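You operate a simulated robot arm through the tools that you are given. There is no shell and no other tool. Be economical: measure what you need, move in short steps, check, and stop when the job is done.

You run a simulated robot arm. Do the job below in one go: nothing can be reset, and whatever is moved stays where it is left.

## Task
Take the circle pack in silver with green band and put it on the shelf of the bench with orange legs. Then take the yellow meter with purple band and leave it on the pane of the light box. Then switch the blue switch marked board on. Then switch the green switch marked viewer off. Then press the blue button marked drop two times. Then fetch the violet circle pack with yellow band and set it on the medium green paper round with green tab. Then take the tall stack of violet plates and leave it on the large blue plate with green band. Then take the plain paper round with white tab and leave it on the medium blue paper round with green tab. Then pull the drawer marked green waste open. Do these in the order given.

The check looks at the end state, three seconds after you hand in, the way a careful person would. Anything else that was tipped, shoved, dropped, spilled or broken makes it a failure.

## Robot
A 7-joint arm with a four-finger gripper on a trunk, on a base that drives. Base frame: it is fixed to the floor where the robot stands at the start and does not move with it; the origin is under the middle of the robot, x ahead of it, y to its left, z up; the surface under the hand at the start is at about z = 0.84. Lengths are in m, angles in rad, forces in N, time in s.
Its first joint turns from -1.204 to 3.002 rad. Places, roughly: blue button marked drop [0.4, -0.5, 0.9]; blue switch marked board [0.6, -1, 0.9]; circle pack in silver with green band [0.75, -0.25, 0.75]; drawer marked green waste [0.4, 4.1, 0.5]; green switch marked viewer [0.4, -1.2, 0.9]; large blue plate with green band (21x21x2 cm) [0.9, -1.2, 0.8]; medium blue paper round with green (18x19x3 cm) [-2.8, -2.2, 0.9]; medium green paper round with gree (18x19x3 cm) [-2.8, -2, 0.9]; pane of the light box (24x24 cm) [-1.98, 0.54, 0.92]; plain paper round with white tab [0, -2, 0.75]; shelf of the bench with orange legs [0, -1.9, 0.3]; tall stack of violet plates (17x17x6 cm) [-0.9, -2, 1.6]; violet circle pack with yellow ban (15x15x8 cm) [-0.7, -2, 0.9]; yellow meter with purple band [0.75, -0.5, 0.75]. Payload 3.67 kg.
Tool frame: the origin (TCP) lies between the finger pads and is the grasp point; the fingertips stand 0.028 m ahead of it; z points along the fingers, y is the line along which they close. Largest opening 0.112 m; the body of the gripper starts 0.073 m behind the TCP.
Orientation is told as [roll, pitch, yaw] about the base's x, y, z axes, in that order, counted from this pose: with the fingers straight down and closing along the base's y, the tool's x points along the base's -x, its y along +y and its z along -z.

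## Interface
- The arm moves only by the tool drive_tool. Its argument "commands" is a list of rows, each an object (a shift or turn left out is 0, a gripper value left out holds the last) with "offset": the shift along the tool's x, y, z in m, a list of three; "dr": the turn, a rotation vector about the tool's x, y, z in rad, a list of three; "jaw": the closure, from 0 (fully open) to 1 (shut). In form: [{"offset": [tx, ty, tz], "dr": [wx, wy, wz], "jaw": jaw}, ...]. A call has 1 to 10 rows; each row shifts and turns the commanded pose from where the row before left it, along the tool's axes as they then stand. Rows are played at 5 a second. More than 0.05 m and 0.15 rad between two rows, or a gripper value outside its range, and nothing of the call is played. Where a pose cannot be reached the arm comes as near as it can. A force on the tool above 40 N (or 10 N above the force at the start of the call, whichever is more), or a blocked arm, ends the call early, and 0.2 s more pass. The fingers move at their own pace and stop on an object; they squeeze with about 39 N. The grip force told is the motor's: it shows also when the fingers shut on nothing. Time passes only in rows, and 0.2 s behind the last, so rows that do not move let the fingers close. It gives the time, the measured TCP pose, the force on the tool (base axes), the opening and the grip force at its end, in the units of the frame above (readings bear some noise), with the torque about the TCP (base axes, N m) and any sound that the robot's microphone picked up.
- Cameras (640 x 400 px; columns grow to the right, rows downward): "scene" is now at [0.1176, -0.0616, 1.4872]; the picture's right is [-0.68, -0.74, -0.00], its down [-0.36, 0.33, -0.87] and it looks along [0.64, -0.59, -0.49] (base axes); focal length 283 px, centre (320, 200). "wrist" rides on the gripper at [0.06, -0.018, -0.104] in the tool frame; the picture's right is [0.29, 0.96, 0.00], its down [-0.80, 0.24, -0.55] and it looks along [-0.53, 0.16, 0.83] (tool axes); focal length 234 px, centre (320, 200). There is no depth. A picture from a camera that has moved, and an enlarged one, comes with that camera's place and axes in the base frame and with its lens. The place of the scene camera against the robot may be out by one fixed shift of up to 0.012 m in any direction.
- get_image(camera): a new picture of that camera. No time passes.
- slide_trunk(by): slides the trunk up (or, below 0, down) by that many m; the arm and the scene camera ride with it, the base frame stays. It gives what a move gives, with no picture.
- base_move(legs): drives the robot by 1 to 6 legs, each [ahead, turn to the left] in m and rad, along the robot's own axes; the way and the turn of a leg run together, so that a leg with both is an arc; at most 1.5 m and 3.142 rad a leg. The arm and the cameras ride along, it lands a little off, and it stops where it bumps. It gives what a move gives.
- head_to(pan, tilt): turns the head with the scene camera to pan (to the left, within 1.501 rad either way) and tilt (down, from -0.506 to 1.204), counted from straight ahead of the robot. It gives what a move gives.
- close_up(camera, box): a new picture of the part [left, top, right, bottom] of that camera's present view, enlarged. No time passes.
- close_job(): hands the job in; it is judged then, once.

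Work in short steps. Places have to be worked out from the pictures, the camera data and where the tool is seen: move nearer, look again, correct. Check each grasp and each placing, and mend what went wrong. You have 207 turns and 180 pictures in all, those below and enlarged ones among them. Open the gripper and draw the arm clear of the work before you hand the job in, unless the task says otherwise; then end with one line.

The tools are called after "Emit:" as name(argument=value, ...) on one line, values as JSON. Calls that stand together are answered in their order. drive_tool: Moves the arm, as the interface text tells. Its arguments: {"type":"object","properties":{"commands":{"type":"array","items":{"type":"object","properties":{"offset":{"type":"array","items":{"type":"number"}},"dr":{"type":"array","items":{"type":"number"}},"jaw":{"type":"number"}}}}},"required":["commands"]} The other tools are called the same way: slide_trunk (by) slides the trunk up or down; base_move (legs) drives the base; head_to (pan, tilt) turns the head that bears the scene camera; get_image (camera) takes a picture; close_up (camera, box) takes an enlarged picture of a part of a camera's view; close_job () hands the job in.

At the start:

```text
time: 0.0
position: [0.6084, -0.377, 1.1912]
orientation: [-0.002, 0.0, 0.001]
wrist_force: [0.5, 0.6, 0.4]
torque: [-0.01, 0.01, -0.02]
width: 0.1121
grip_force: 0.0
trunk travel left (down, up): [-0.6, 0.24]
robot x, y, heading: [-0.0047, -0.0012, 0.005]
head pan, tilt: [-0.742, 0.51]
```

scene: 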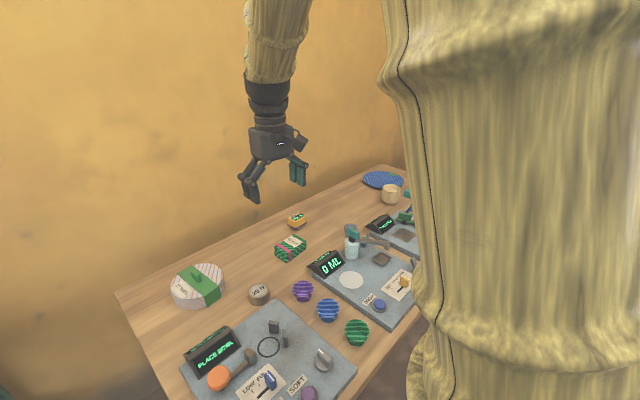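
wrist: 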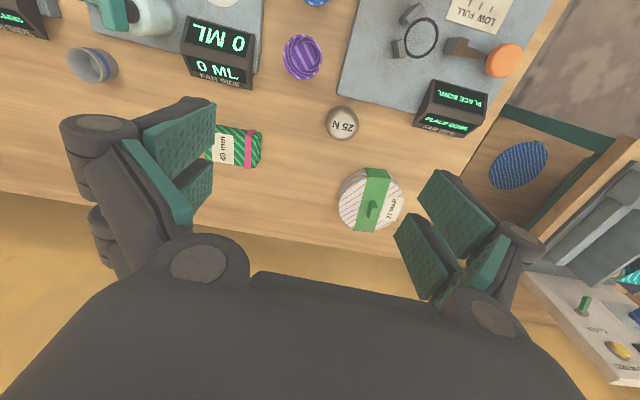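

I'll take a closer look at the table items from the start pose.

Emit:
close_up(camera="scene", box=[110, 160, 420, 400])

Emit:
close_up(camera="wrist", box=[180, 0, 640, 250])

Emit:
head_to(pan=-1.4, tilt=0.5)

Emit:
get_image(camera="scene")

```text
1.67 times, centred on (265, 280) of scene
camera zoom: at [0.1176, -0.0616, 1.4872], right [-0.68, -0.74, 0.0], down [-0.36, 0.33, -0.87], along [0.64, -0.59, -0.49], focal length 472 px, centre (412, 67)
```

zoom: 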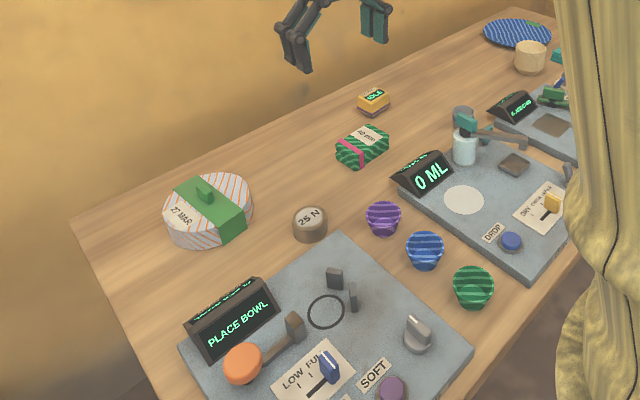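

```text
1.39 times, centred on (410, 125) of wrist
camera zoom: at [0.5487, -0.3941, 1.2949], right [-0.29, 0.96, 0.0], down [0.8, 0.24, 0.55], along [0.53, 0.16, -0.83], focal length 326 px, centre (195, 304)
```

zoom: 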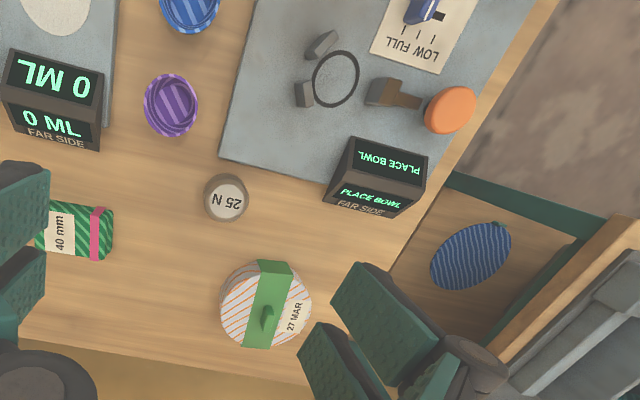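

```text
time: 1.0
position: [0.6077, -0.376, 1.1916]
orientation: [0.0, 0.0, 0.001]
wrist_force: [0.0, 0.1, 0.2]
torque: [-0.01, -0.02, 0.0]
width: 0.1122
grip_force: 0.0
trunk travel left (down, up): [-0.6, 0.24]
robot x, y, heading: [-0.0006, 0.0026, 0.001]
head pan, tilt: [-1.4, 0.499]
```

```text
175 pictures are left
camera scene: at [0.0663, -0.0899, 1.4881], right [-0.99, -0.17, 0.0], down [-0.08, 0.47, -0.88], along [0.15, -0.86, -0.48], focal length 283 px, centre (320, 200)
```

scene: 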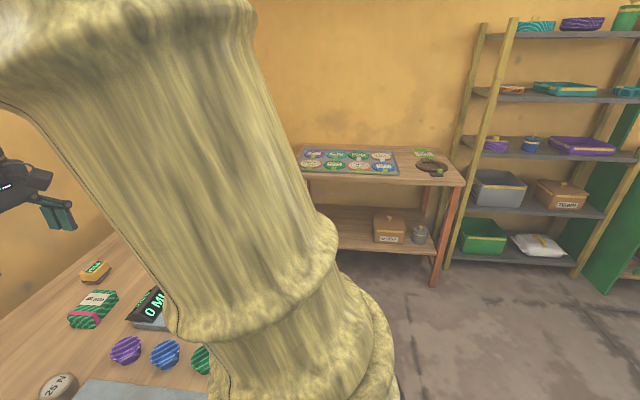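

Silver pack's tab triangulates to about (0.795, -0.204, 0.90). Moving the hand above and slightly nearer to look at it.

Emit:
drive_tool(commands=[{"offset": [-0.035, 0.035, 0.02]}, {"offset": [-0.035, 0.035, 0.02]}, {"offset": [-0.035, 0.035, 0.02]}, {"offset": [-0.03, 0.035, 0.02]}, {"offset": [0, 0.033, 0.02]}, {"offset": [0, 0, 0.02]}])

Emit:
get_image(camera="wrist")

```text
refused: row 1 steps farther than a row can; nothing moved
```

```text
174 pictures are left
camera wrist: at [0.5487, -0.3941, 1.2949], right [-0.29, 0.96, 0.0], down [0.8, 0.24, 0.55], along [0.53, 0.16, -0.83], focal length 234 px, centre (320, 200)
```

wrist: 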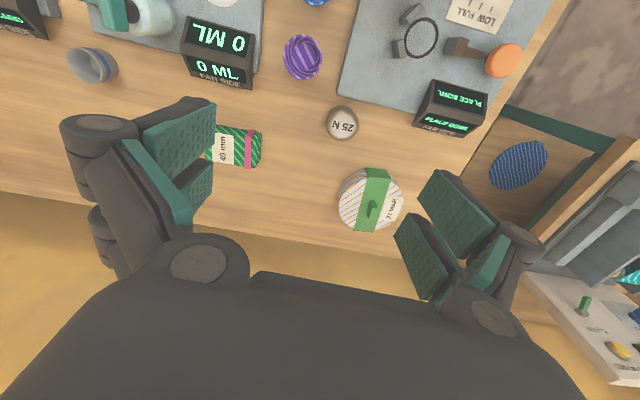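

The row norm was just over 0.05; resending with smaller steps.

Emit:
drive_tool(commands=[{"offset": [-0.03, 0.03, 0.015]}, {"offset": [-0.03, 0.03, 0.015]}, {"offset": [-0.03, 0.03, 0.015]}, {"offset": [-0.03, 0.03, 0.015]}, {"offset": [-0.015, 0.03, 0.02]}, {"offset": [0, 0.022, 0.02]}, {"offset": [0, 0, 0.02]}])

Emit:
get_image(camera="wrist")

```text
time: 2.6
position: [0.7431, -0.205, 1.0697]
orientation: [0.001, 0.004, -0.001]
wrist_force: [-0.8, -0.5, -1.2]
torque: [0.01, 0.0, -0.02]
width: 0.1121
grip_force: 0.1
trunk travel left (down, up): [-0.6, 0.24]
robot x, y, heading: [0.0011, -0.0021, 0.003]
head pan, tilt: [-1.4, 0.499]
```

```text
173 pictures are left
camera wrist: at [0.6842, -0.2233, 1.1737], right [-0.29, 0.96, 0.0], down [0.8, 0.24, 0.55], along [0.53, 0.16, -0.83], focal length 234 px, centre (320, 200)
```

wrist: 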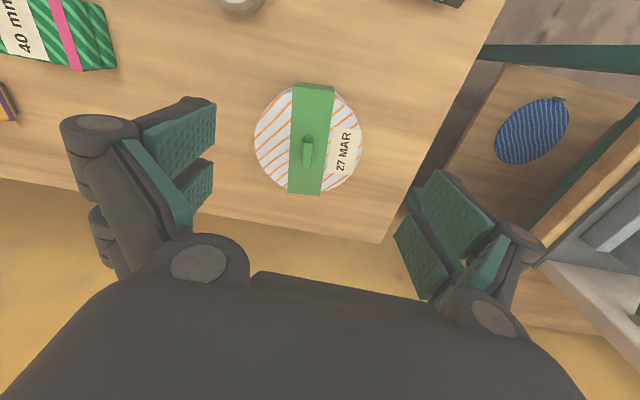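

Tab lies nearly along x at about (0.797, -0.207), yawed ~0.18. Align the hand above it and check height from the scene camera.

Emit:
drive_tool(commands=[{"offset": [-0.027, 0, 0.03], "dr": [0, 0, -0.09]}, {"offset": [-0.027, 0, 0.03], "dr": [0, 0, -0.09]}, {"offset": [0, 0, 0.03]}])

Emit:
head_to(pan=-0.3, tilt=0.6)

Emit:
get_image(camera="wrist")

Emit:
get_image(camera="scene")

```text
time: 3.4
position: [0.7985, -0.2038, 0.98]
orientation: [0.002, 0.0, 0.18]
wrist_force: [0.4, -0.6, -0.3]
torque: [0.0, 0.01, -0.02]
width: 0.1117
grip_force: 0.1
trunk travel left (down, up): [-0.6, 0.24]
robot x, y, heading: [-0.0011, -0.0014, 0.0]
head pan, tilt: [-1.4, 0.499]
```

```text
time: 4.8
position: [0.7973, -0.2025, 0.9826]
orientation: [-0.001, 0.002, 0.182]
wrist_force: [-0.3, -0.2, 0.1]
torque: [0.01, -0.02, -0.03]
width: 0.1118
grip_force: 0.1
trunk travel left (down, up): [-0.6, 0.24]
robot x, y, heading: [0.0011, 0.0018, -0.005]
head pan, tilt: [-0.3, 0.6]
```

```text
172 pictures are left
camera wrist: at [0.7422, -0.2309, 1.085], right [-0.46, 0.89, 0.0], down [0.74, 0.38, 0.55], along [0.49, 0.25, -0.83], focal length 234 px, centre (320, 200)
```

wrist: 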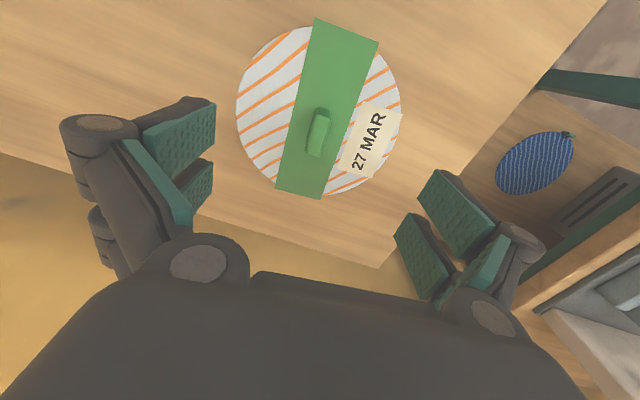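

```text
171 pictures are left
camera scene: at [0.1353, -0.0265, 1.4791], right [-0.3, -0.96, 0.0], down [-0.54, 0.17, -0.82], along [0.79, -0.24, -0.57], focal length 283 px, centre (320, 200)
```

scene: 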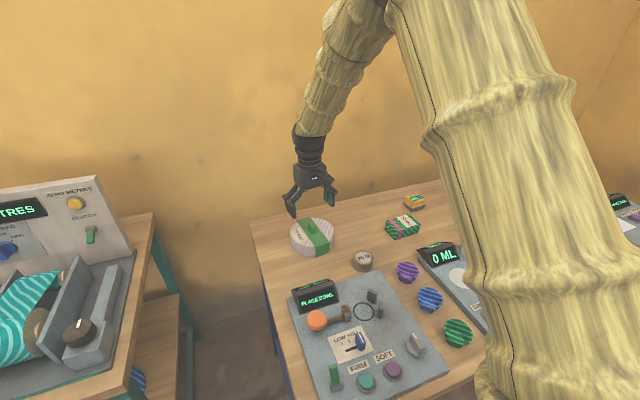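

Centred within a few mm. Descend toward the tab.

Emit:
drive_tool(commands=[{"offset": [0.003, -0.003, 0.03]}, {"offset": [0, 0, 0.025], "jaw": 0.5}, {"offset": [0, 0, 0.01]}, {"offset": [0, 0, 0]}])

Emit:
get_image(camera="wrist")

Emit:
close_up(camera="scene", box=[260, 160, 360, 260])

```text
time: 5.8
position: [0.795, -0.2061, 0.9156]
orientation: [-0.003, -0.001, 0.179]
wrist_force: [-0.4, -0.3, -0.3]
torque: [-0.01, -0.01, -0.01]
width: 0.0562
grip_force: 0.1
trunk travel left (down, up): [-0.6, 0.24]
robot x, y, heading: [-0.0012, -0.0017, -0.003]
head pan, tilt: [-0.3, 0.6]
```

```text
170 pictures are left
camera wrist: at [0.7397, -0.2336, 1.02], right [-0.45, 0.89, 0.0], down [0.74, 0.38, 0.55], along [0.49, 0.25, -0.83], focal length 234 px, centre (320, 200)
```

wrist: 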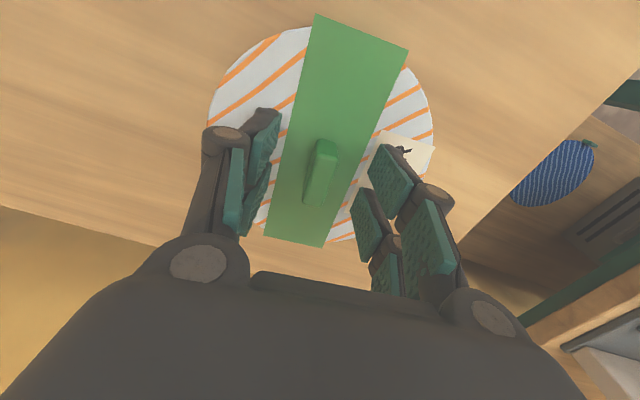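

```text
4.00 times, centred on (310, 210) of scene
camera zoom: at [0.1349, -0.0262, 1.4791], right [-0.3, -0.96, 0.0], down [-0.54, 0.17, -0.83], along [0.79, -0.24, -0.56], focal length 1133 px, centre (360, 160)
```

zoom: 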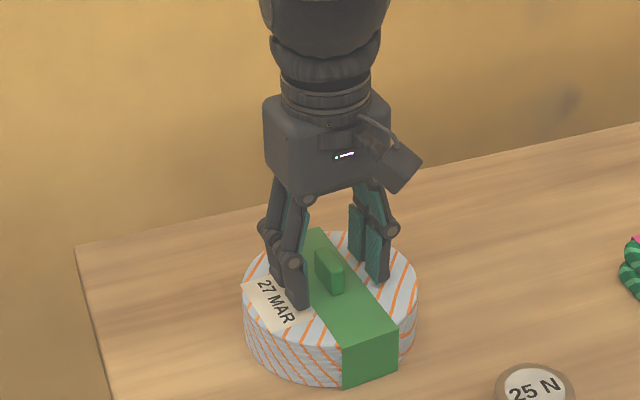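

Fingers straddle the tab, tips just above the pack. Lower a bit and grip.

Emit:
drive_tool(commands=[{"offset": [0, 0, 0.004]}, {"offset": [0, 0, 0.003]}, {"offset": [0, 0, 0], "jaw": 1}, {"offset": [0, 0, 0]}])

Emit:
close_up(camera="scene", box=[260, 160, 360, 260])

```text
time: 6.8
position: [0.7935, -0.2056, 0.9108]
orientation: [0.0, -0.003, 0.179]
wrist_force: [-1.8, -0.2, 11.4]
torque: [0.02, 0.22, -0.19]
width: 0.0125
grip_force: 39.8
trunk travel left (down, up): [-0.6, 0.24]
robot x, y, heading: [0.0006, 0.0012, 0.001]
head pan, tilt: [-0.3, 0.6]
```

```text
4.00 times, centred on (310, 210) of scene
camera zoom: at [0.134, -0.026, 1.4793], right [-0.3, -0.96, 0.0], down [-0.54, 0.17, -0.83], along [0.79, -0.24, -0.56], focal length 1133 px, centre (360, 160)
```

zoom: 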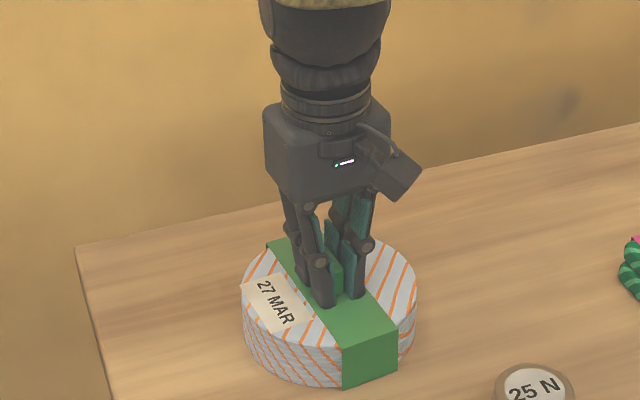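

Gripped on the tab (0.0125 wide). Lift straight up and check it holds.

Emit:
drive_tool(commands=[{"offset": [0, 0, -0.01]}, {"offset": [0, 0, -0.03]}, {"offset": [0, 0, -0.04]}, {"offset": [0, 0, -0.05]}, {"offset": [0, 0, -0.05]}, {"offset": [0.03, 0, -0.03]}, {"offset": [0.05, 0, 0]}, {"offset": [0.05, 0, 0]}, {"offset": [0.05, 0, 0]}])

Emit:
get_image(camera="wrist")

Emit:
head_to(pan=-1.5, tilt=0.45)

Emit:
get_image(camera="scene")

```text
time: 8.8
position: [0.6152, -0.2401, 1.1189]
orientation: [0.001, -0.001, 0.183]
wrist_force: [-0.6, -0.3, -0.8]
torque: [0.02, -0.04, 0.0]
width: 0.0127
grip_force: 39.5
trunk travel left (down, up): [-0.6, 0.24]
robot x, y, heading: [-0.0023, 0.0001, -0.0]
head pan, tilt: [-0.3, 0.6]
```

```text
167 pictures are left
camera wrist: at [0.5609, -0.2679, 1.223], right [-0.46, 0.89, 0.0], down [0.74, 0.38, 0.56], along [0.49, 0.25, -0.83], focal length 234 px, centre (320, 200)
```

wrist: 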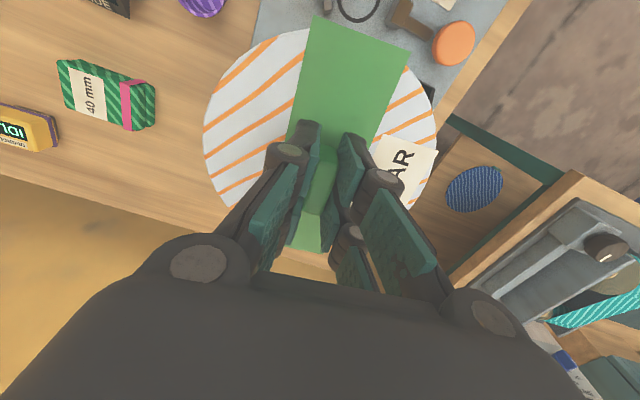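

```text
time: 10.2
position: [0.619, -0.2388, 1.1197]
orientation: [0.0, -0.001, 0.18]
wrist_force: [0.2, 0.0, -1.4]
torque: [-0.01, 0.04, 0.01]
width: 0.0127
grip_force: 38.8
trunk travel left (down, up): [-0.6, 0.24]
robot x, y, heading: [0.0007, 0.0002, 0.002]
head pan, tilt: [-1.499, 0.45]
```

```text
166 pictures are left
camera scene: at [0.0575, -0.0919, 1.4926], right [-1.0, -0.07, 0.0], down [-0.03, 0.43, -0.9], along [0.06, -0.9, -0.44], focal length 283 px, centre (320, 200)
```

scene: 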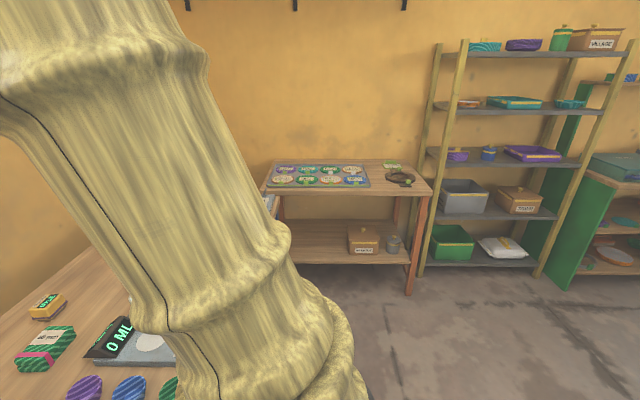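

Pack held. The orange-legged bench spans about x −0.47…0.5 with front edge y≈−1.62, shelf z≈0.28. Turn right in place and drive toward it.

Emit:
base_move(legs=[[0, -1.571], [0.5, 0]])

Emit:
head_to(pan=0, tilt=0.6)

Emit:
get_image(camera="scene")

```text
time: 16.9
position: [-0.2283, -1.1218, 1.1171]
orientation: [-0.001, 0.002, -1.381]
wrist_force: [-0.3, -0.1, -1.7]
torque: [0.02, 0.05, 0.03]
width: 0.0129
grip_force: 39.0
trunk travel left (down, up): [-0.6, 0.24]
robot x, y, heading: [0.0075, -0.4976, -1.566]
head pan, tilt: [-1.499, 0.45]
```

```text
time: 18.5
position: [-0.2296, -1.1219, 1.119]
orientation: [0.001, -0.001, -1.382]
wrist_force: [0.2, 0.6, -0.7]
torque: [0.01, 0.01, 0.0]
width: 0.0126
grip_force: 38.7
trunk travel left (down, up): [-0.6, 0.24]
robot x, y, heading: [0.0049, -0.5031, -1.565]
head pan, tilt: [0.0, 0.6]
```

```text
165 pictures are left
camera scene: at [0.0054, -0.6381, 1.4791], right [-1.0, -0.01, 0.0], down [0.0, 0.57, -0.82], along [0.01, -0.82, -0.57], focal length 283 px, centre (320, 200)
```

scene: 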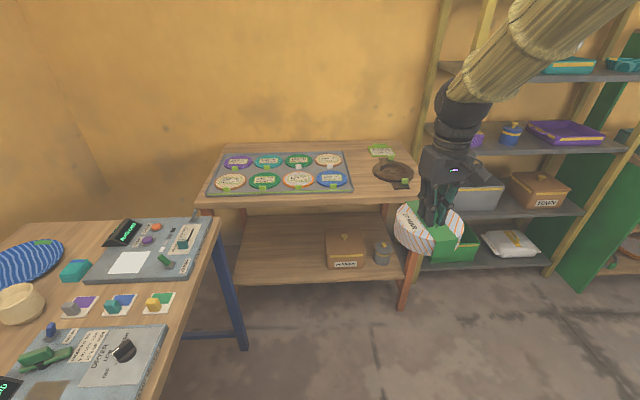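

Check how the pack hangs in the grip, and look at the shelf.

Emit:
close_up(camera="scene", box=[380, 120, 500, 270])

Emit:
close_up(camera="scene", box=[200, 130, 440, 320])

Emit:
get_image(camera="wrist")

```text
2.67 times, centred on (440, 195) of scene
camera zoom: at [0.0054, -0.6381, 1.4791], right [-1.0, -0.01, 0.0], down [0.0, 0.57, -0.82], along [0.01, -0.82, -0.57], focal length 756 px, centre (0, 213)
```

zoom: 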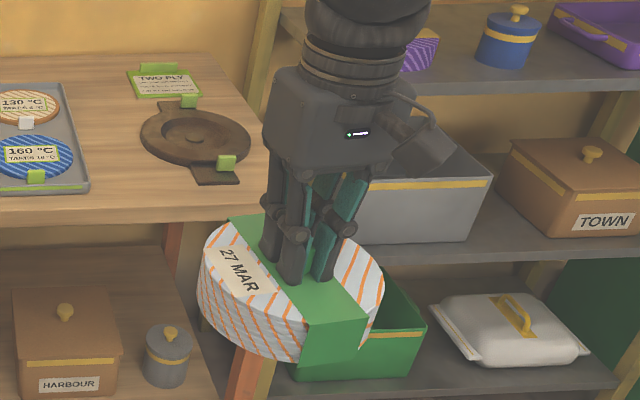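

```text
2.11 times, centred on (320, 225) of scene
camera zoom: at [0.0054, -0.6381, 1.4791], right [-1.0, -0.01, 0.0], down [0.0, 0.57, -0.82], along [0.01, -0.82, -0.57], focal length 596 px, centre (320, 147)
```

zoom: 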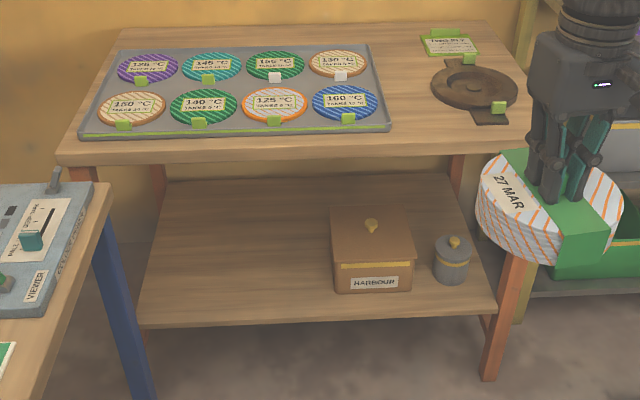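

```text
162 pictures are left
camera wrist: at [-0.2579, -1.0644, 1.2221], right [0.89, 0.46, 0.0], down [0.39, -0.74, 0.55], along [0.26, -0.49, -0.83], focal length 234 px, centre (320, 200)
```

wrist: 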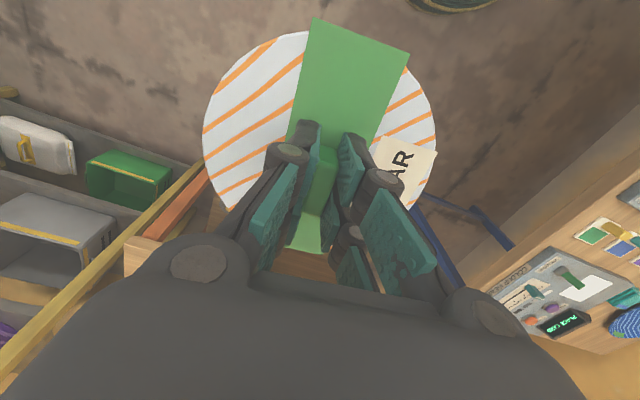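

Pack hangs level. Free shelf spot is around (0.18,−1.71). I'll extend the arm (far reach keeps the forearm flat) over toward x≈0.18, then lower the trunk in front of the bench.

Emit:
drive_tool(commands=[{"offset": [-0.0313, 0.0358, 0]}, {"offset": [-0.0313, 0.0358, 0]}, {"offset": [-0.0313, 0.0358, 0]}, {"offset": [-0.0313, 0.0358, 0]}, {"offset": [-0.0313, 0.0358, 0]}, {"offset": [-0.0313, 0.0358, 0]}, {"offset": [-0.0313, 0.0358, 0]}, {"offset": [-0.0313, 0.0358, 0]}, {"offset": [-0.0313, 0.0358, 0]}, {"offset": [-0.0313, 0.0358, 0]}])

Emit:
get_image(camera="scene")

```text
time: 20.7
position: [0.1678, -1.3688, 1.1243]
orientation: [0.022, 0.001, -1.402]
wrist_force: [1.1, -1.0, -0.6]
torque: [0.08, 0.03, -0.04]
width: 0.0129
grip_force: 39.1
trunk travel left (down, up): [-0.6, 0.24]
robot x, y, heading: [0.0048, -0.4994, -1.559]
head pan, tilt: [0.0, 0.6]
```

```text
161 pictures are left
camera scene: at [0.0072, -0.6402, 1.4788], right [-1.0, -0.01, 0.0], down [0.0, 0.57, -0.82], along [0.0, -0.82, -0.57], focal length 283 px, centre (320, 200)
```

scene: 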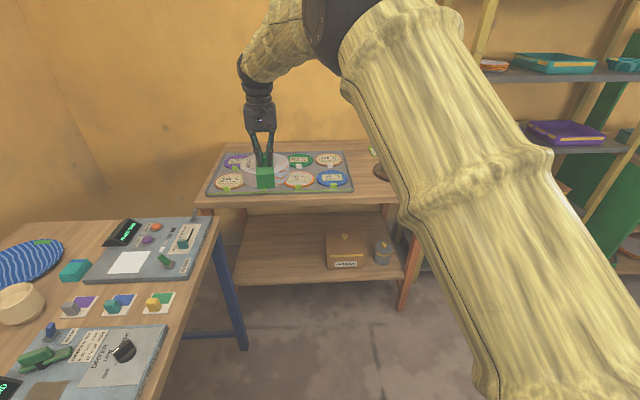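

Arm arches with elbow near camera height; forearm slopes gently. Lower the trunk fully in front of the bench (clear of the start table by ~0.1 m).

Emit:
slide_trunk(by=-0.3)

Emit:
get_image(camera="scene")

```text
time: 23.7
position: [0.1668, -1.3671, 0.8218]
orientation: [0.021, 0.001, -1.401]
wrist_force: [0.2, -0.5, -1.7]
torque: [0.01, 0.01, 0.03]
width: 0.0127
grip_force: 39.2
trunk travel left (down, up): [-0.3, 0.54]
robot x, y, heading: [0.0022, -0.499, -1.565]
head pan, tilt: [0.0, 0.6]
```

```text
160 pictures are left
camera scene: at [0.0059, -0.6381, 1.1791], right [-1.0, -0.01, 0.0], down [0.0, 0.57, -0.82], along [0.01, -0.82, -0.57], focal length 283 px, centre (320, 200)
```

scene: 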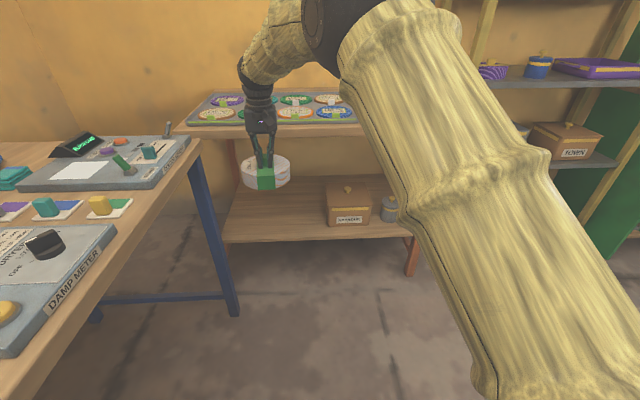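

Slide the rest of the way down.

Emit:
slide_trunk(by=-0.3)

Emit:
drive_tool(commands=[{"offset": [0, 0, 0.04]}, {"offset": [0, 0, 0.03]}, {"offset": [0, 0, 0]}])

Emit:
get_image(camera="scene")

```text
time: 26.7
position: [0.1678, -1.3676, 0.5204]
orientation: [0.021, 0.002, -1.402]
wrist_force: [0.6, -0.1, -0.8]
torque: [0.01, 0.02, -0.01]
width: 0.0123
grip_force: 39.1
trunk travel left (down, up): [0.0, 0.84]
robot x, y, heading: [0.0068, -0.497, -1.564]
head pan, tilt: [0.0, 0.6]
```

```text
time: 27.5
position: [0.1701, -1.3649, 0.4539]
orientation: [0.016, -0.002, -1.399]
wrist_force: [0.1, -0.4, -0.8]
torque: [-0.01, -0.01, 0.03]
width: 0.0127
grip_force: 39.2
trunk travel left (down, up): [0.0, 0.84]
robot x, y, heading: [0.0055, -0.5001, -1.562]
head pan, tilt: [0.0, 0.6]
```

```text
159 pictures are left
camera scene: at [0.0059, -0.6381, 0.8791], right [-1.0, -0.01, 0.0], down [0.0, 0.57, -0.82], along [0.01, -0.82, -0.57], focal length 283 px, centre (320, 200)
```

scene: 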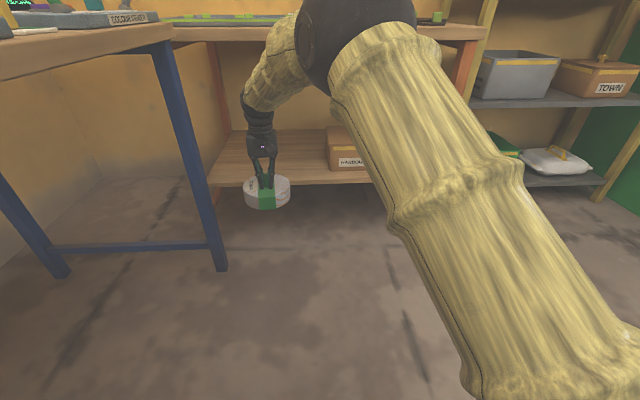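

Shelf surface ≈0.31. Extend further and lower so the forearm sits flatter before going under.

Emit:
drive_tool(commands=[{"offset": [-0.03, 0, 0.02]}, {"offset": [-0.03, 0, 0.02]}, {"offset": [0, 0, 0]}])

Emit:
get_image(camera="scene")

Emit:
get_image(camera="wrist")

```text
time: 28.3
position: [0.193, -1.4178, 0.4079]
orientation: [-0.001, 0.001, -1.381]
wrist_force: [-0.6, -0.3, -1.2]
torque: [-0.04, 0.03, 0.0]
width: 0.0125
grip_force: 38.8
trunk travel left (down, up): [0.0, 0.84]
robot x, y, heading: [0.0067, -0.5019, -1.566]
head pan, tilt: [0.0, 0.6]
```

```text
158 pictures are left
camera scene: at [0.0059, -0.6382, 0.879], right [-1.0, -0.01, 0.0], down [0.0, 0.57, -0.82], along [0.01, -0.82, -0.57], focal length 283 px, centre (320, 200)
```

scene: 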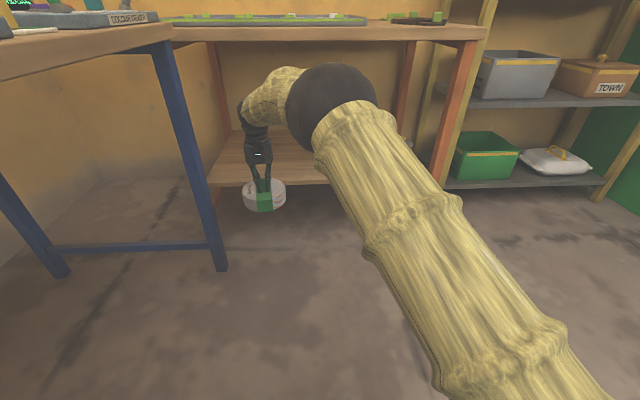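

```text
157 pictures are left
camera wrist: at [0.1652, -1.3622, 0.5111], right [0.89, 0.46, 0.0], down [0.39, -0.74, 0.55], along [0.26, -0.49, -0.83], focal length 234 px, centre (320, 200)
```

wrist: 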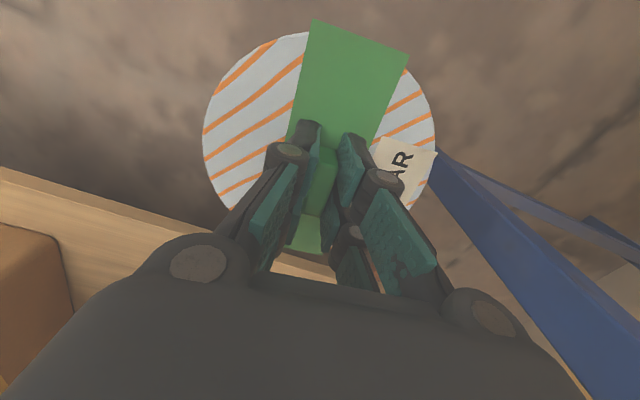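

Elbow and forearm are now below the bench top. Drive forward 0.27 to bring the pack over the shelf.

Emit:
base_move(legs=[[0.27, 0]])

Emit:
get_image(camera="scene")

Emit:
get_image(camera="wrist")

```text
time: 30.2
position: [0.1967, -1.6896, 0.4083]
orientation: [0.0, -0.001, -1.382]
wrist_force: [0.4, 0.8, -0.9]
torque: [0.01, 0.02, 0.03]
width: 0.0125
grip_force: 38.8
trunk travel left (down, up): [0.0, 0.84]
robot x, y, heading: [0.0086, -0.7709, -1.561]
head pan, tilt: [0.0, 0.6]
```

```text
156 pictures are left
camera scene: at [0.008, -0.9092, 0.879], right [-1.0, -0.01, 0.0], down [0.0, 0.57, -0.82], along [0.01, -0.82, -0.57], focal length 283 px, centre (320, 200)
```

scene: 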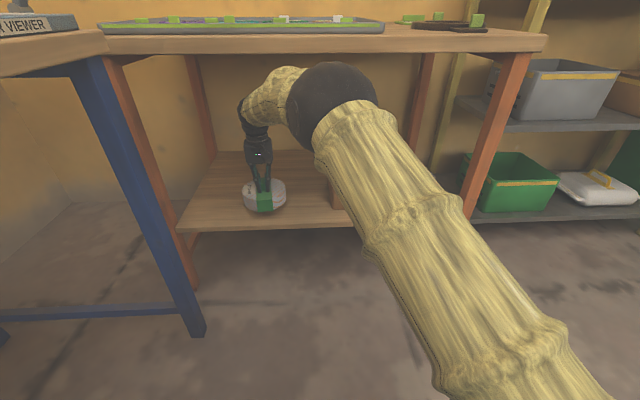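

```text
155 pictures are left
camera wrist: at [0.1678, -1.6332, 0.5118], right [0.89, 0.46, 0.0], down [0.39, -0.74, 0.55], along [0.26, -0.49, -0.83], focal length 234 px, centre (320, 200)
```

wrist: 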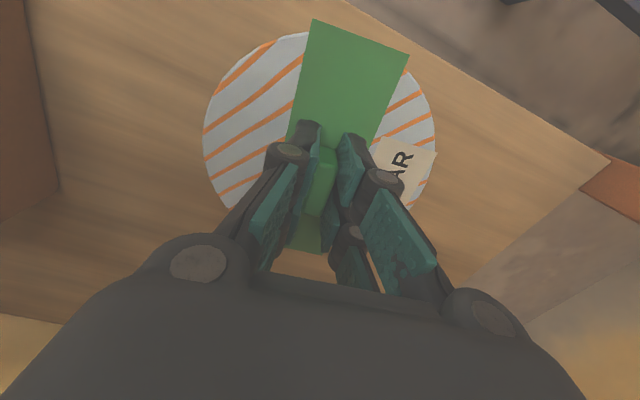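

Well placed over the shelf. Lower in small steps until contact.

Emit:
drive_tool(commands=[{"offset": [0, 0, 0.012]}, {"offset": [0, 0, 0.006]}, {"offset": [0, 0, 0.005]}, {"offset": [0, 0, 0]}])

Emit:
close_up(camera="scene", box=[170, 100, 360, 240])

```text
time: 31.2
position: [0.1965, -1.6888, 0.3848]
orientation: [0.001, 0.001, -1.381]
wrist_force: [0.5, 0.2, -1.6]
torque: [-0.01, -0.01, 0.0]
width: 0.0125
grip_force: 38.6
trunk travel left (down, up): [0.0, 0.84]
robot x, y, heading: [0.007, -0.7693, -1.565]
head pan, tilt: [0.0, 0.6]
```

```text
2.86 times, centred on (265, 170) of scene
camera zoom: at [0.0081, -0.9092, 0.879], right [-1.0, -0.01, 0.0], down [0.0, 0.57, -0.82], along [0.01, -0.82, -0.57], focal length 810 px, centre (477, 286)
```

zoom: 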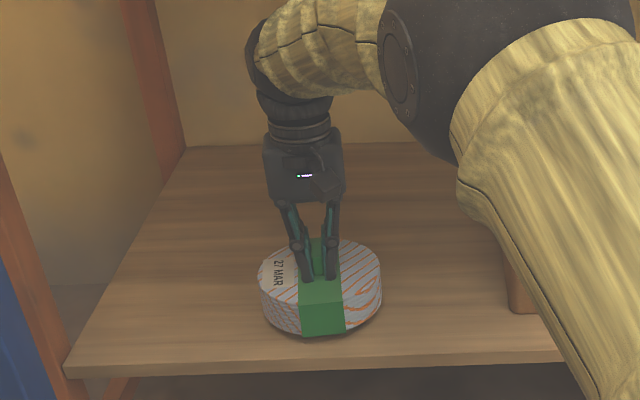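

Not touching yet. Continue down in 4 mm steps.

Emit:
drive_tool(commands=[{"offset": [0, 0, 0.004]}, {"offset": [0, 0, 0.003]}, {"offset": [0, 0, 0.003]}, {"offset": [0, 0, 0]}])

```text
time: 32.2
position: [0.1963, -1.6888, 0.3761]
orientation: [0.0, 0.0, -1.382]
wrist_force: [-0.9, -0.1, -1.5]
torque: [-0.02, -0.01, 0.02]
width: 0.0126
grip_force: 39.3
trunk travel left (down, up): [0.0, 0.84]
robot x, y, heading: [0.0109, -0.7702, -1.569]
head pan, tilt: [0.0, 0.6]
```

Emit:
drive_tool(commands=[{"offset": [0, 0, 0.003]}, {"offset": [0, 0, 0.003]}, {"offset": [0, 0, 0.003]}, {"offset": [0, 0, 0]}])

Emit:
close_up(camera="scene", box=[210, 150, 330, 240])

```text
time: 33.2
position: [0.196, -1.6892, 0.3711]
orientation: [-0.001, -0.003, -1.38]
wrist_force: [2.4, 2.3, 27.3]
torque: [0.9, 0.12, -0.05]
width: 0.0128
grip_force: 38.7
trunk travel left (down, up): [0.0, 0.84]
robot x, y, heading: [0.0057, -0.7666, -1.564]
head pan, tilt: [0.0, 0.6]
```

```text
4.44 times, centred on (270, 195) of scene
camera zoom: at [0.0077, -0.9075, 0.8797], right [-1.0, -0.01, 0.0], down [0.0, 0.56, -0.83], along [0.01, -0.83, -0.56], focal length 1259 px, centre (542, 222)
```

zoom: 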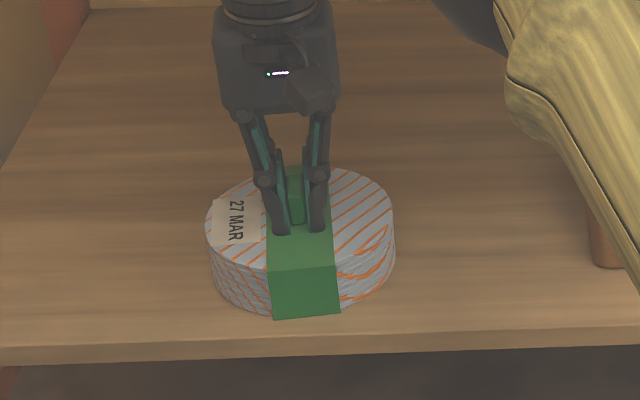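

Pack is on the shelf (27 N contact). Release gently and lift off.

Emit:
drive_tool(commands=[{"offset": [0, 0, -0.002]}, {"offset": [0, 0, 0], "jaw": 0.6}, {"offset": [0, 0, 0]}, {"offset": [0, 0, -0.02]}, {"offset": [0, 0, -0.03]}])

Emit:
close_up(camera="scene", box=[170, 100, 360, 240])

```text
time: 34.4
position: [0.1971, -1.688, 0.4162]
orientation: [-0.001, 0.003, -1.38]
wrist_force: [-1.0, 2.2, -0.5]
torque: [0.06, 0.0, 0.02]
width: 0.0449
grip_force: 0.1
trunk travel left (down, up): [0.0, 0.84]
robot x, y, heading: [0.0077, -0.769, -1.563]
head pan, tilt: [0.0, 0.6]
```

```text
2.86 times, centred on (265, 170) of scene
camera zoom: at [0.0081, -0.9092, 0.8789], right [-1.0, -0.01, 0.0], down [0.0, 0.57, -0.82], along [0.01, -0.82, -0.57], focal length 810 px, centre (477, 286)
```

zoom: 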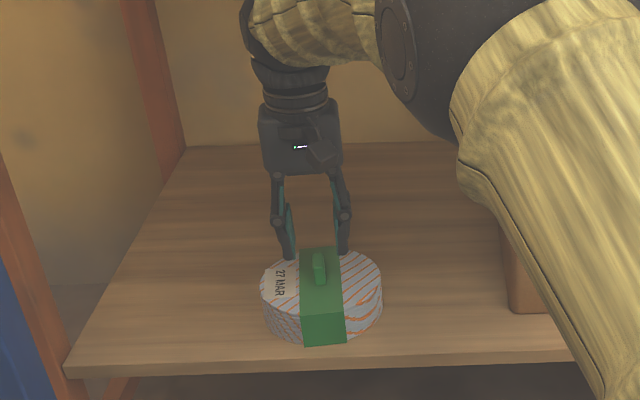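

Released cleanly. Back out, then raise the trunk and head back to the start table.

Emit:
base_move(legs=[[-0.37, 0]])

Emit:
slide_trunk(by=0.7)

Emit:
get_image(camera="scene")

```text
time: 36.8
position: [0.1935, -1.3183, 0.4177]
orientation: [-0.002, 0.001, -1.38]
wrist_force: [0.2, -0.7, 0.0]
torque: [0.01, -0.03, 0.02]
width: 0.0448
grip_force: 0.1
trunk travel left (down, up): [0.0, 0.84]
robot x, y, heading: [0.0031, -0.3974, -1.561]
head pan, tilt: [0.0, 0.6]
```

```text
refused: 0.7 is not a number from -0.4 to 0.4
```

```text
151 pictures are left
camera scene: at [0.0051, -0.5381, 0.8791], right [-1.0, -0.01, 0.0], down [0.0, 0.57, -0.82], along [0.01, -0.82, -0.57], focal length 283 px, centre (320, 200)
```

scene: 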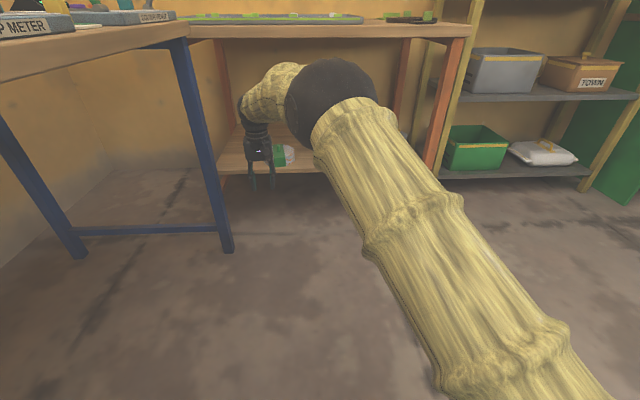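

Raise in two slides, drive back and turn to face the table.

Emit:
slide_trunk(by=0.4)

Emit:
slide_trunk(by=0.35)

Emit:
base_move(legs=[[0.1, 0], [0, 1.56]])

Emit:
head_to(pan=-0.1, tilt=0.7)

Emit:
get_image(camera="scene")

Emit:
get_image(camera="wrist")

```text
time: 40.6
position: [0.1935, -1.3184, 0.8177]
orientation: [0.001, -0.001, -1.38]
wrist_force: [-0.7, 0.2, -0.7]
torque: [0.01, 0.01, 0.01]
width: 0.0449
grip_force: 0.0
trunk travel left (down, up): [-0.4, 0.44]
robot x, y, heading: [0.0022, -0.3988, -1.563]
head pan, tilt: [0.0, 0.6]
```

```text
time: 44.0
position: [0.1925, -1.3179, 1.1672]
orientation: [-0.001, 0.001, -1.38]
wrist_force: [-0.4, 0.4, -0.4]
torque: [0.0, -0.02, 0.01]
width: 0.0444
grip_force: 0.1
trunk travel left (down, up): [-0.75, 0.09]
robot x, y, heading: [0.0021, -0.4008, -1.561]
head pan, tilt: [0.0, 0.6]
```

```text
time: 49.0
position: [0.9257, -0.3264, 1.1671]
orientation: [0.0, -0.001, 0.176]
wrist_force: [0.1, -0.4, -0.2]
torque: [-0.03, 0.01, -0.01]
width: 0.0451
grip_force: 0.1
trunk travel left (down, up): [-0.75, 0.09]
robot x, y, heading: [0.008, -0.5038, -0.008]
head pan, tilt: [0.0, 0.6]
```

```text
time: 49.6
position: [0.9271, -0.3254, 1.1669]
orientation: [0.0, 0.001, 0.172]
wrist_force: [0.1, -0.6, -0.3]
torque: [0.01, 0.0, 0.0]
width: 0.0448
grip_force: 0.0
trunk travel left (down, up): [-0.75, 0.09]
robot x, y, heading: [0.0042, -0.5025, -0.011]
head pan, tilt: [-0.099, 0.7]
```

```text
150 pictures are left
camera scene: at [0.1397, -0.51, 1.6205], right [-0.11, -0.99, 0.0], down [-0.64, 0.07, -0.77], along [0.76, -0.08, -0.64], focal length 283 px, centre (320, 200)
```

scene: 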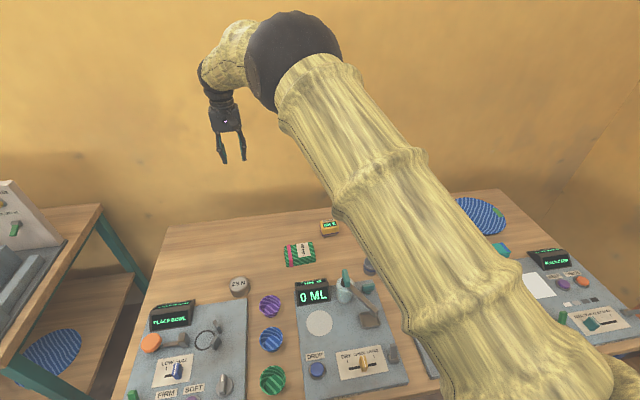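

```text
149 pictures are left
camera wrist: at [0.8703, -0.3539, 1.2716], right [-0.45, 0.89, 0.0], down [0.74, 0.37, 0.55], along [0.49, 0.25, -0.83], focal length 234 px, centre (320, 200)
```

wrist: 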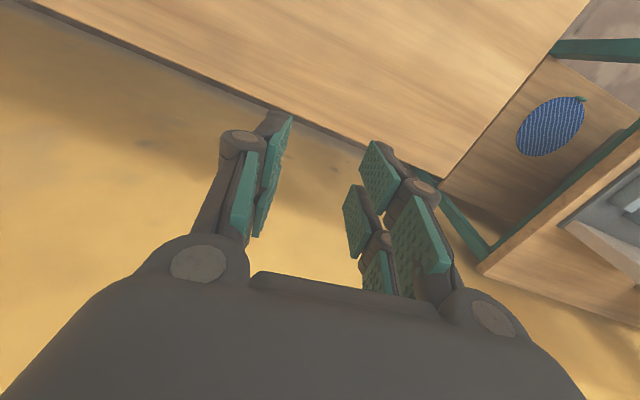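

Yellow meter ≈ (0.885,−0.635,0.86). Move hand over toward it and look.

Emit:
drive_tool(commands=[{"offset": [0.0207, -0.039, 0.01], "jaw": 0}, {"offset": [0.0207, -0.039, 0.01]}, {"offset": [0.0207, -0.039, 0.01]}, {"offset": [0.0207, -0.039, 0.01]}, {"offset": [0.0207, -0.039, 0.01]}, {"offset": [0.0207, -0.039, 0.01]}, {"offset": [0.0207, -0.039, 0.01]}, {"offset": [0, 0, 0.03]}, {"offset": [0, 0, 0.03]}])

Emit:
get_image(camera="wrist")

Emit:
get_image(camera="scene")

```text
time: 51.6
position: [0.8291, -0.6223, 1.0365]
orientation: [0.003, 0.0, 0.174]
wrist_force: [1.1, -0.2, -0.9]
torque: [0.03, 0.02, 0.0]
width: 0.1118
grip_force: 0.1
trunk travel left (down, up): [-0.75, 0.09]
robot x, y, heading: [0.0034, -0.5002, -0.01]
head pan, tilt: [-0.099, 0.7]
```

```text
148 pictures are left
camera wrist: at [0.7748, -0.6499, 1.1402], right [-0.45, 0.89, 0.0], down [0.74, 0.37, 0.55], along [0.49, 0.25, -0.83], focal length 234 px, centre (320, 200)
```

wrist: 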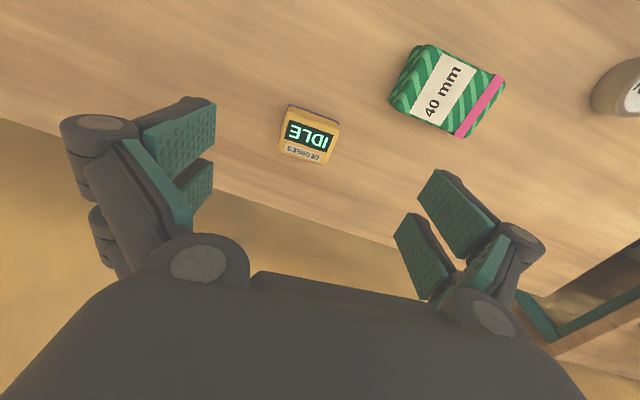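

```text
147 pictures are left
camera scene: at [0.1401, -0.5116, 1.6205], right [-0.11, -0.99, 0.0], down [-0.64, 0.07, -0.76], along [0.76, -0.08, -0.64], focal length 283 px, centre (320, 200)
```

scene: 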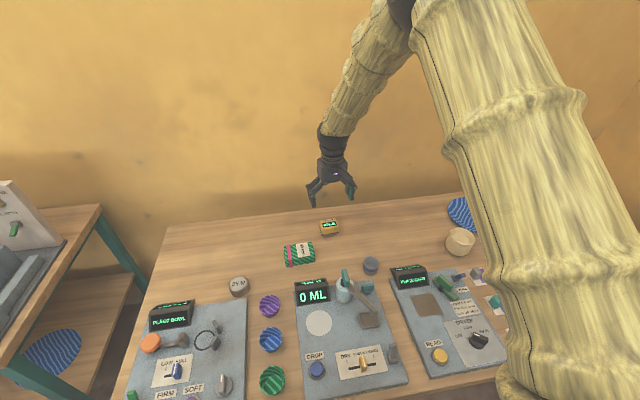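

Meter centre ≈ (0.861,−0.618), aligned with current yaw, ~6 cm wide along y. Move over and descend.

Emit:
drive_tool(commands=[{"offset": [-0.032, -0.001, 0.03]}, {"offset": [0, 0, 0.045]}, {"offset": [0, 0, 0.035]}, {"offset": [0, 0, 0]}])

Emit:
get_image(camera="wrist")

Emit:
close_up(camera="scene", box=[280, 150, 400, 270])

```text
time: 52.6
position: [0.8613, -0.6159, 0.9278]
orientation: [0.001, -0.002, 0.175]
wrist_force: [-0.1, -0.1, 1.0]
torque: [0.02, -0.01, -0.01]
width: 0.1118
grip_force: 0.0
trunk travel left (down, up): [-0.75, 0.09]
robot x, y, heading: [0.0063, -0.5019, -0.01]
head pan, tilt: [-0.099, 0.7]
```

```text
146 pictures are left
camera wrist: at [0.8054, -0.6435, 1.032], right [-0.45, 0.89, 0.0], down [0.74, 0.37, 0.55], along [0.5, 0.25, -0.83], focal length 234 px, centre (320, 200)
```

wrist: 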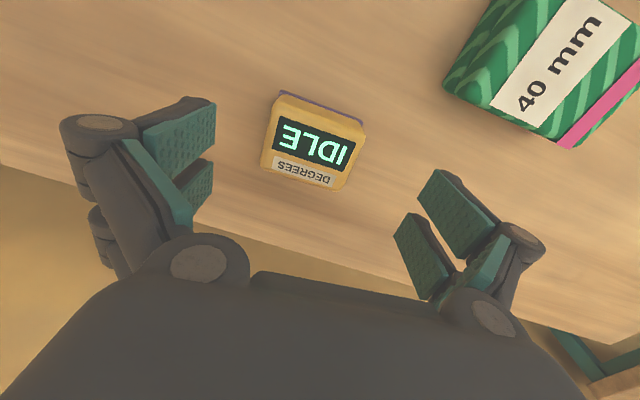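

```text
3.33 times, centred on (340, 210) of scene
camera zoom: at [0.1382, -0.5107, 1.6206], right [-0.11, -0.99, 0.0], down [-0.64, 0.07, -0.77], along [0.76, -0.08, -0.64], focal length 944 px, centre (253, 167)
```

zoom: 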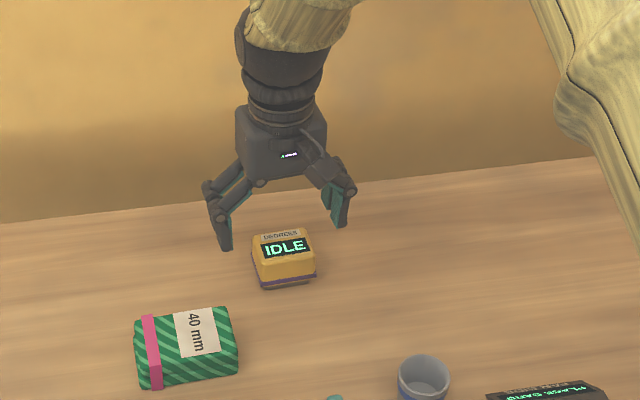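

Aligned. Descend to 0.875 and grip.

Emit:
drive_tool(commands=[{"offset": [0, -0.004, 0.03]}, {"offset": [0, 0, 0.015]}, {"offset": [0, 0, 0.007]}, {"offset": [0, 0, 0], "jaw": 1}, {"offset": [0, 0, 0]}, {"offset": [0, 0, 0]}])

Emit:
get_image(camera="wrist")

```text
time: 54.0
position: [0.8611, -0.6197, 0.8746]
orientation: [-0.002, 0.001, 0.174]
wrist_force: [-0.5, 0.3, -0.4]
torque: [-0.02, -0.02, 0.01]
width: 0.0616
grip_force: 38.9
trunk travel left (down, up): [-0.75, 0.09]
robot x, y, heading: [0.0044, -0.501, -0.012]
head pan, tilt: [-0.099, 0.7]
```

```text
144 pictures are left
camera wrist: at [0.8068, -0.6474, 0.9795], right [-0.45, 0.89, 0.0], down [0.74, 0.37, 0.55], along [0.49, 0.25, -0.83], focal length 234 px, centre (320, 200)
```

wrist: 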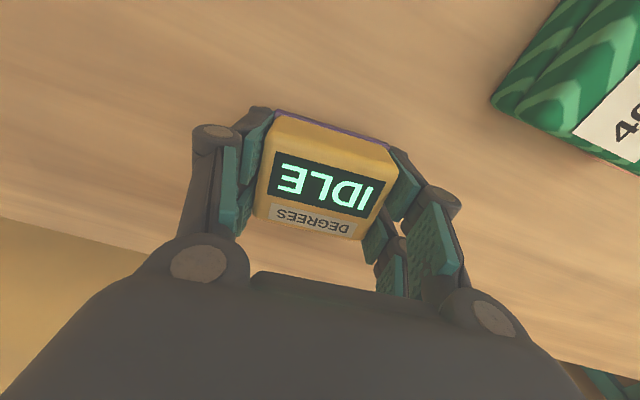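

Meter gripped (0.062). Lift and retract, then turn to see the light box area behind.

Emit:
drive_tool(commands=[{"offset": [0, 0, -0.02]}, {"offset": [0, 0, -0.045]}, {"offset": [0, 0, -0.045]}, {"offset": [0, 0, -0.045]}, {"offset": [0, 0, -0.045]}, {"offset": [0, 0, -0.045]}, {"offset": [0.045, 0, -0.02]}, {"offset": [0.045, 0, 0]}, {"offset": [0.045, 0, 0]}, {"offset": [0.045, 0, 0]}])

Emit:
drive_tool(commands=[{"offset": [0.045, 0, 0]}, {"offset": [0.045, 0, 0]}, {"offset": [0.045, 0, 0]}])

Emit:
base_move(legs=[[0, 1.57]])

Emit:
head_to(pan=0.9, tilt=0.35)

Emit:
get_image(camera="scene")

Emit:
get_image(camera="wrist")

```text
time: 56.2
position: [0.6832, -0.6523, 1.1414]
orientation: [0.0, -0.002, 0.173]
wrist_force: [-0.9, 0.0, -1.0]
torque: [0.05, -0.04, -0.02]
width: 0.0617
grip_force: 39.2
trunk travel left (down, up): [-0.75, 0.09]
robot x, y, heading: [-0.0001, -0.503, -0.013]
head pan, tilt: [-0.099, 0.7]
```

```text
time: 57.0
position: [0.5488, -0.6749, 1.1416]
orientation: [-0.001, -0.002, 0.174]
wrist_force: [-1.2, -0.1, -0.8]
torque: [0.02, -0.05, 0.0]
width: 0.0618
grip_force: 38.7
trunk travel left (down, up): [-0.75, 0.09]
robot x, y, heading: [0.0057, -0.5042, -0.011]
head pan, tilt: [-0.099, 0.7]
```

```text
time: 61.3
position: [0.1728, 0.0481, 1.142]
orientation: [-0.001, -0.001, 1.755]
wrist_force: [0.7, 0.1, -1.4]
torque: [0.02, -0.02, 0.01]
width: 0.0611
grip_force: 38.5
trunk travel left (down, up): [-0.75, 0.09]
robot x, y, heading: [0.0033, -0.5023, 1.569]
head pan, tilt: [-0.099, 0.7]
```

```text
time: 62.5
position: [0.174, 0.049, 1.1412]
orientation: [0.0, 0.001, 1.754]
wrist_force: [0.6, -0.5, -1.5]
torque: [0.01, 0.0, -0.01]
width: 0.0615
grip_force: 38.7
trunk travel left (down, up): [-0.75, 0.09]
robot x, y, heading: [0.0035, -0.4969, 1.568]
head pan, tilt: [0.901, 0.351]
```

```text
143 pictures are left
camera scene: at [-0.0676, -0.3922, 1.6518], right [0.62, 0.78, 0.0], down [0.27, -0.21, -0.94], along [-0.74, 0.58, -0.34], focal length 283 px, centre (320, 200)
```

scene: 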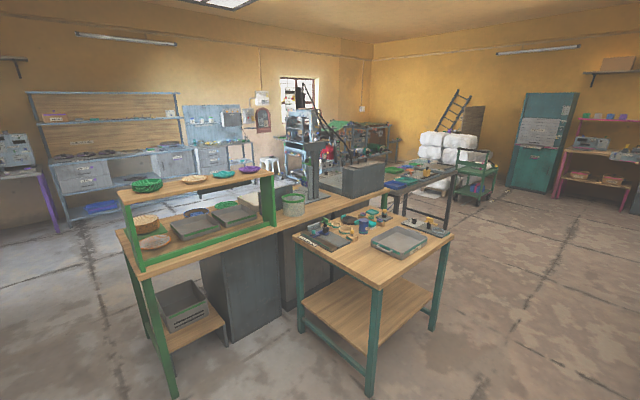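

```text
142 pictures are left
camera wrist: at [0.2021, -0.0061, 1.2453], right [-0.89, -0.46, 0.0], down [-0.38, 0.74, 0.55], along [-0.25, 0.49, -0.83], focal length 234 px, centre (320, 200)
```

wrist: 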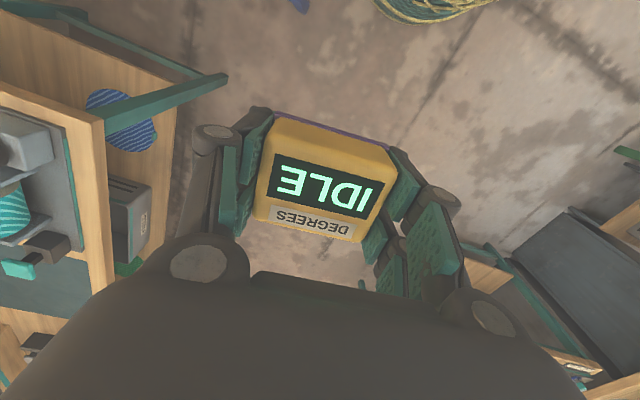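

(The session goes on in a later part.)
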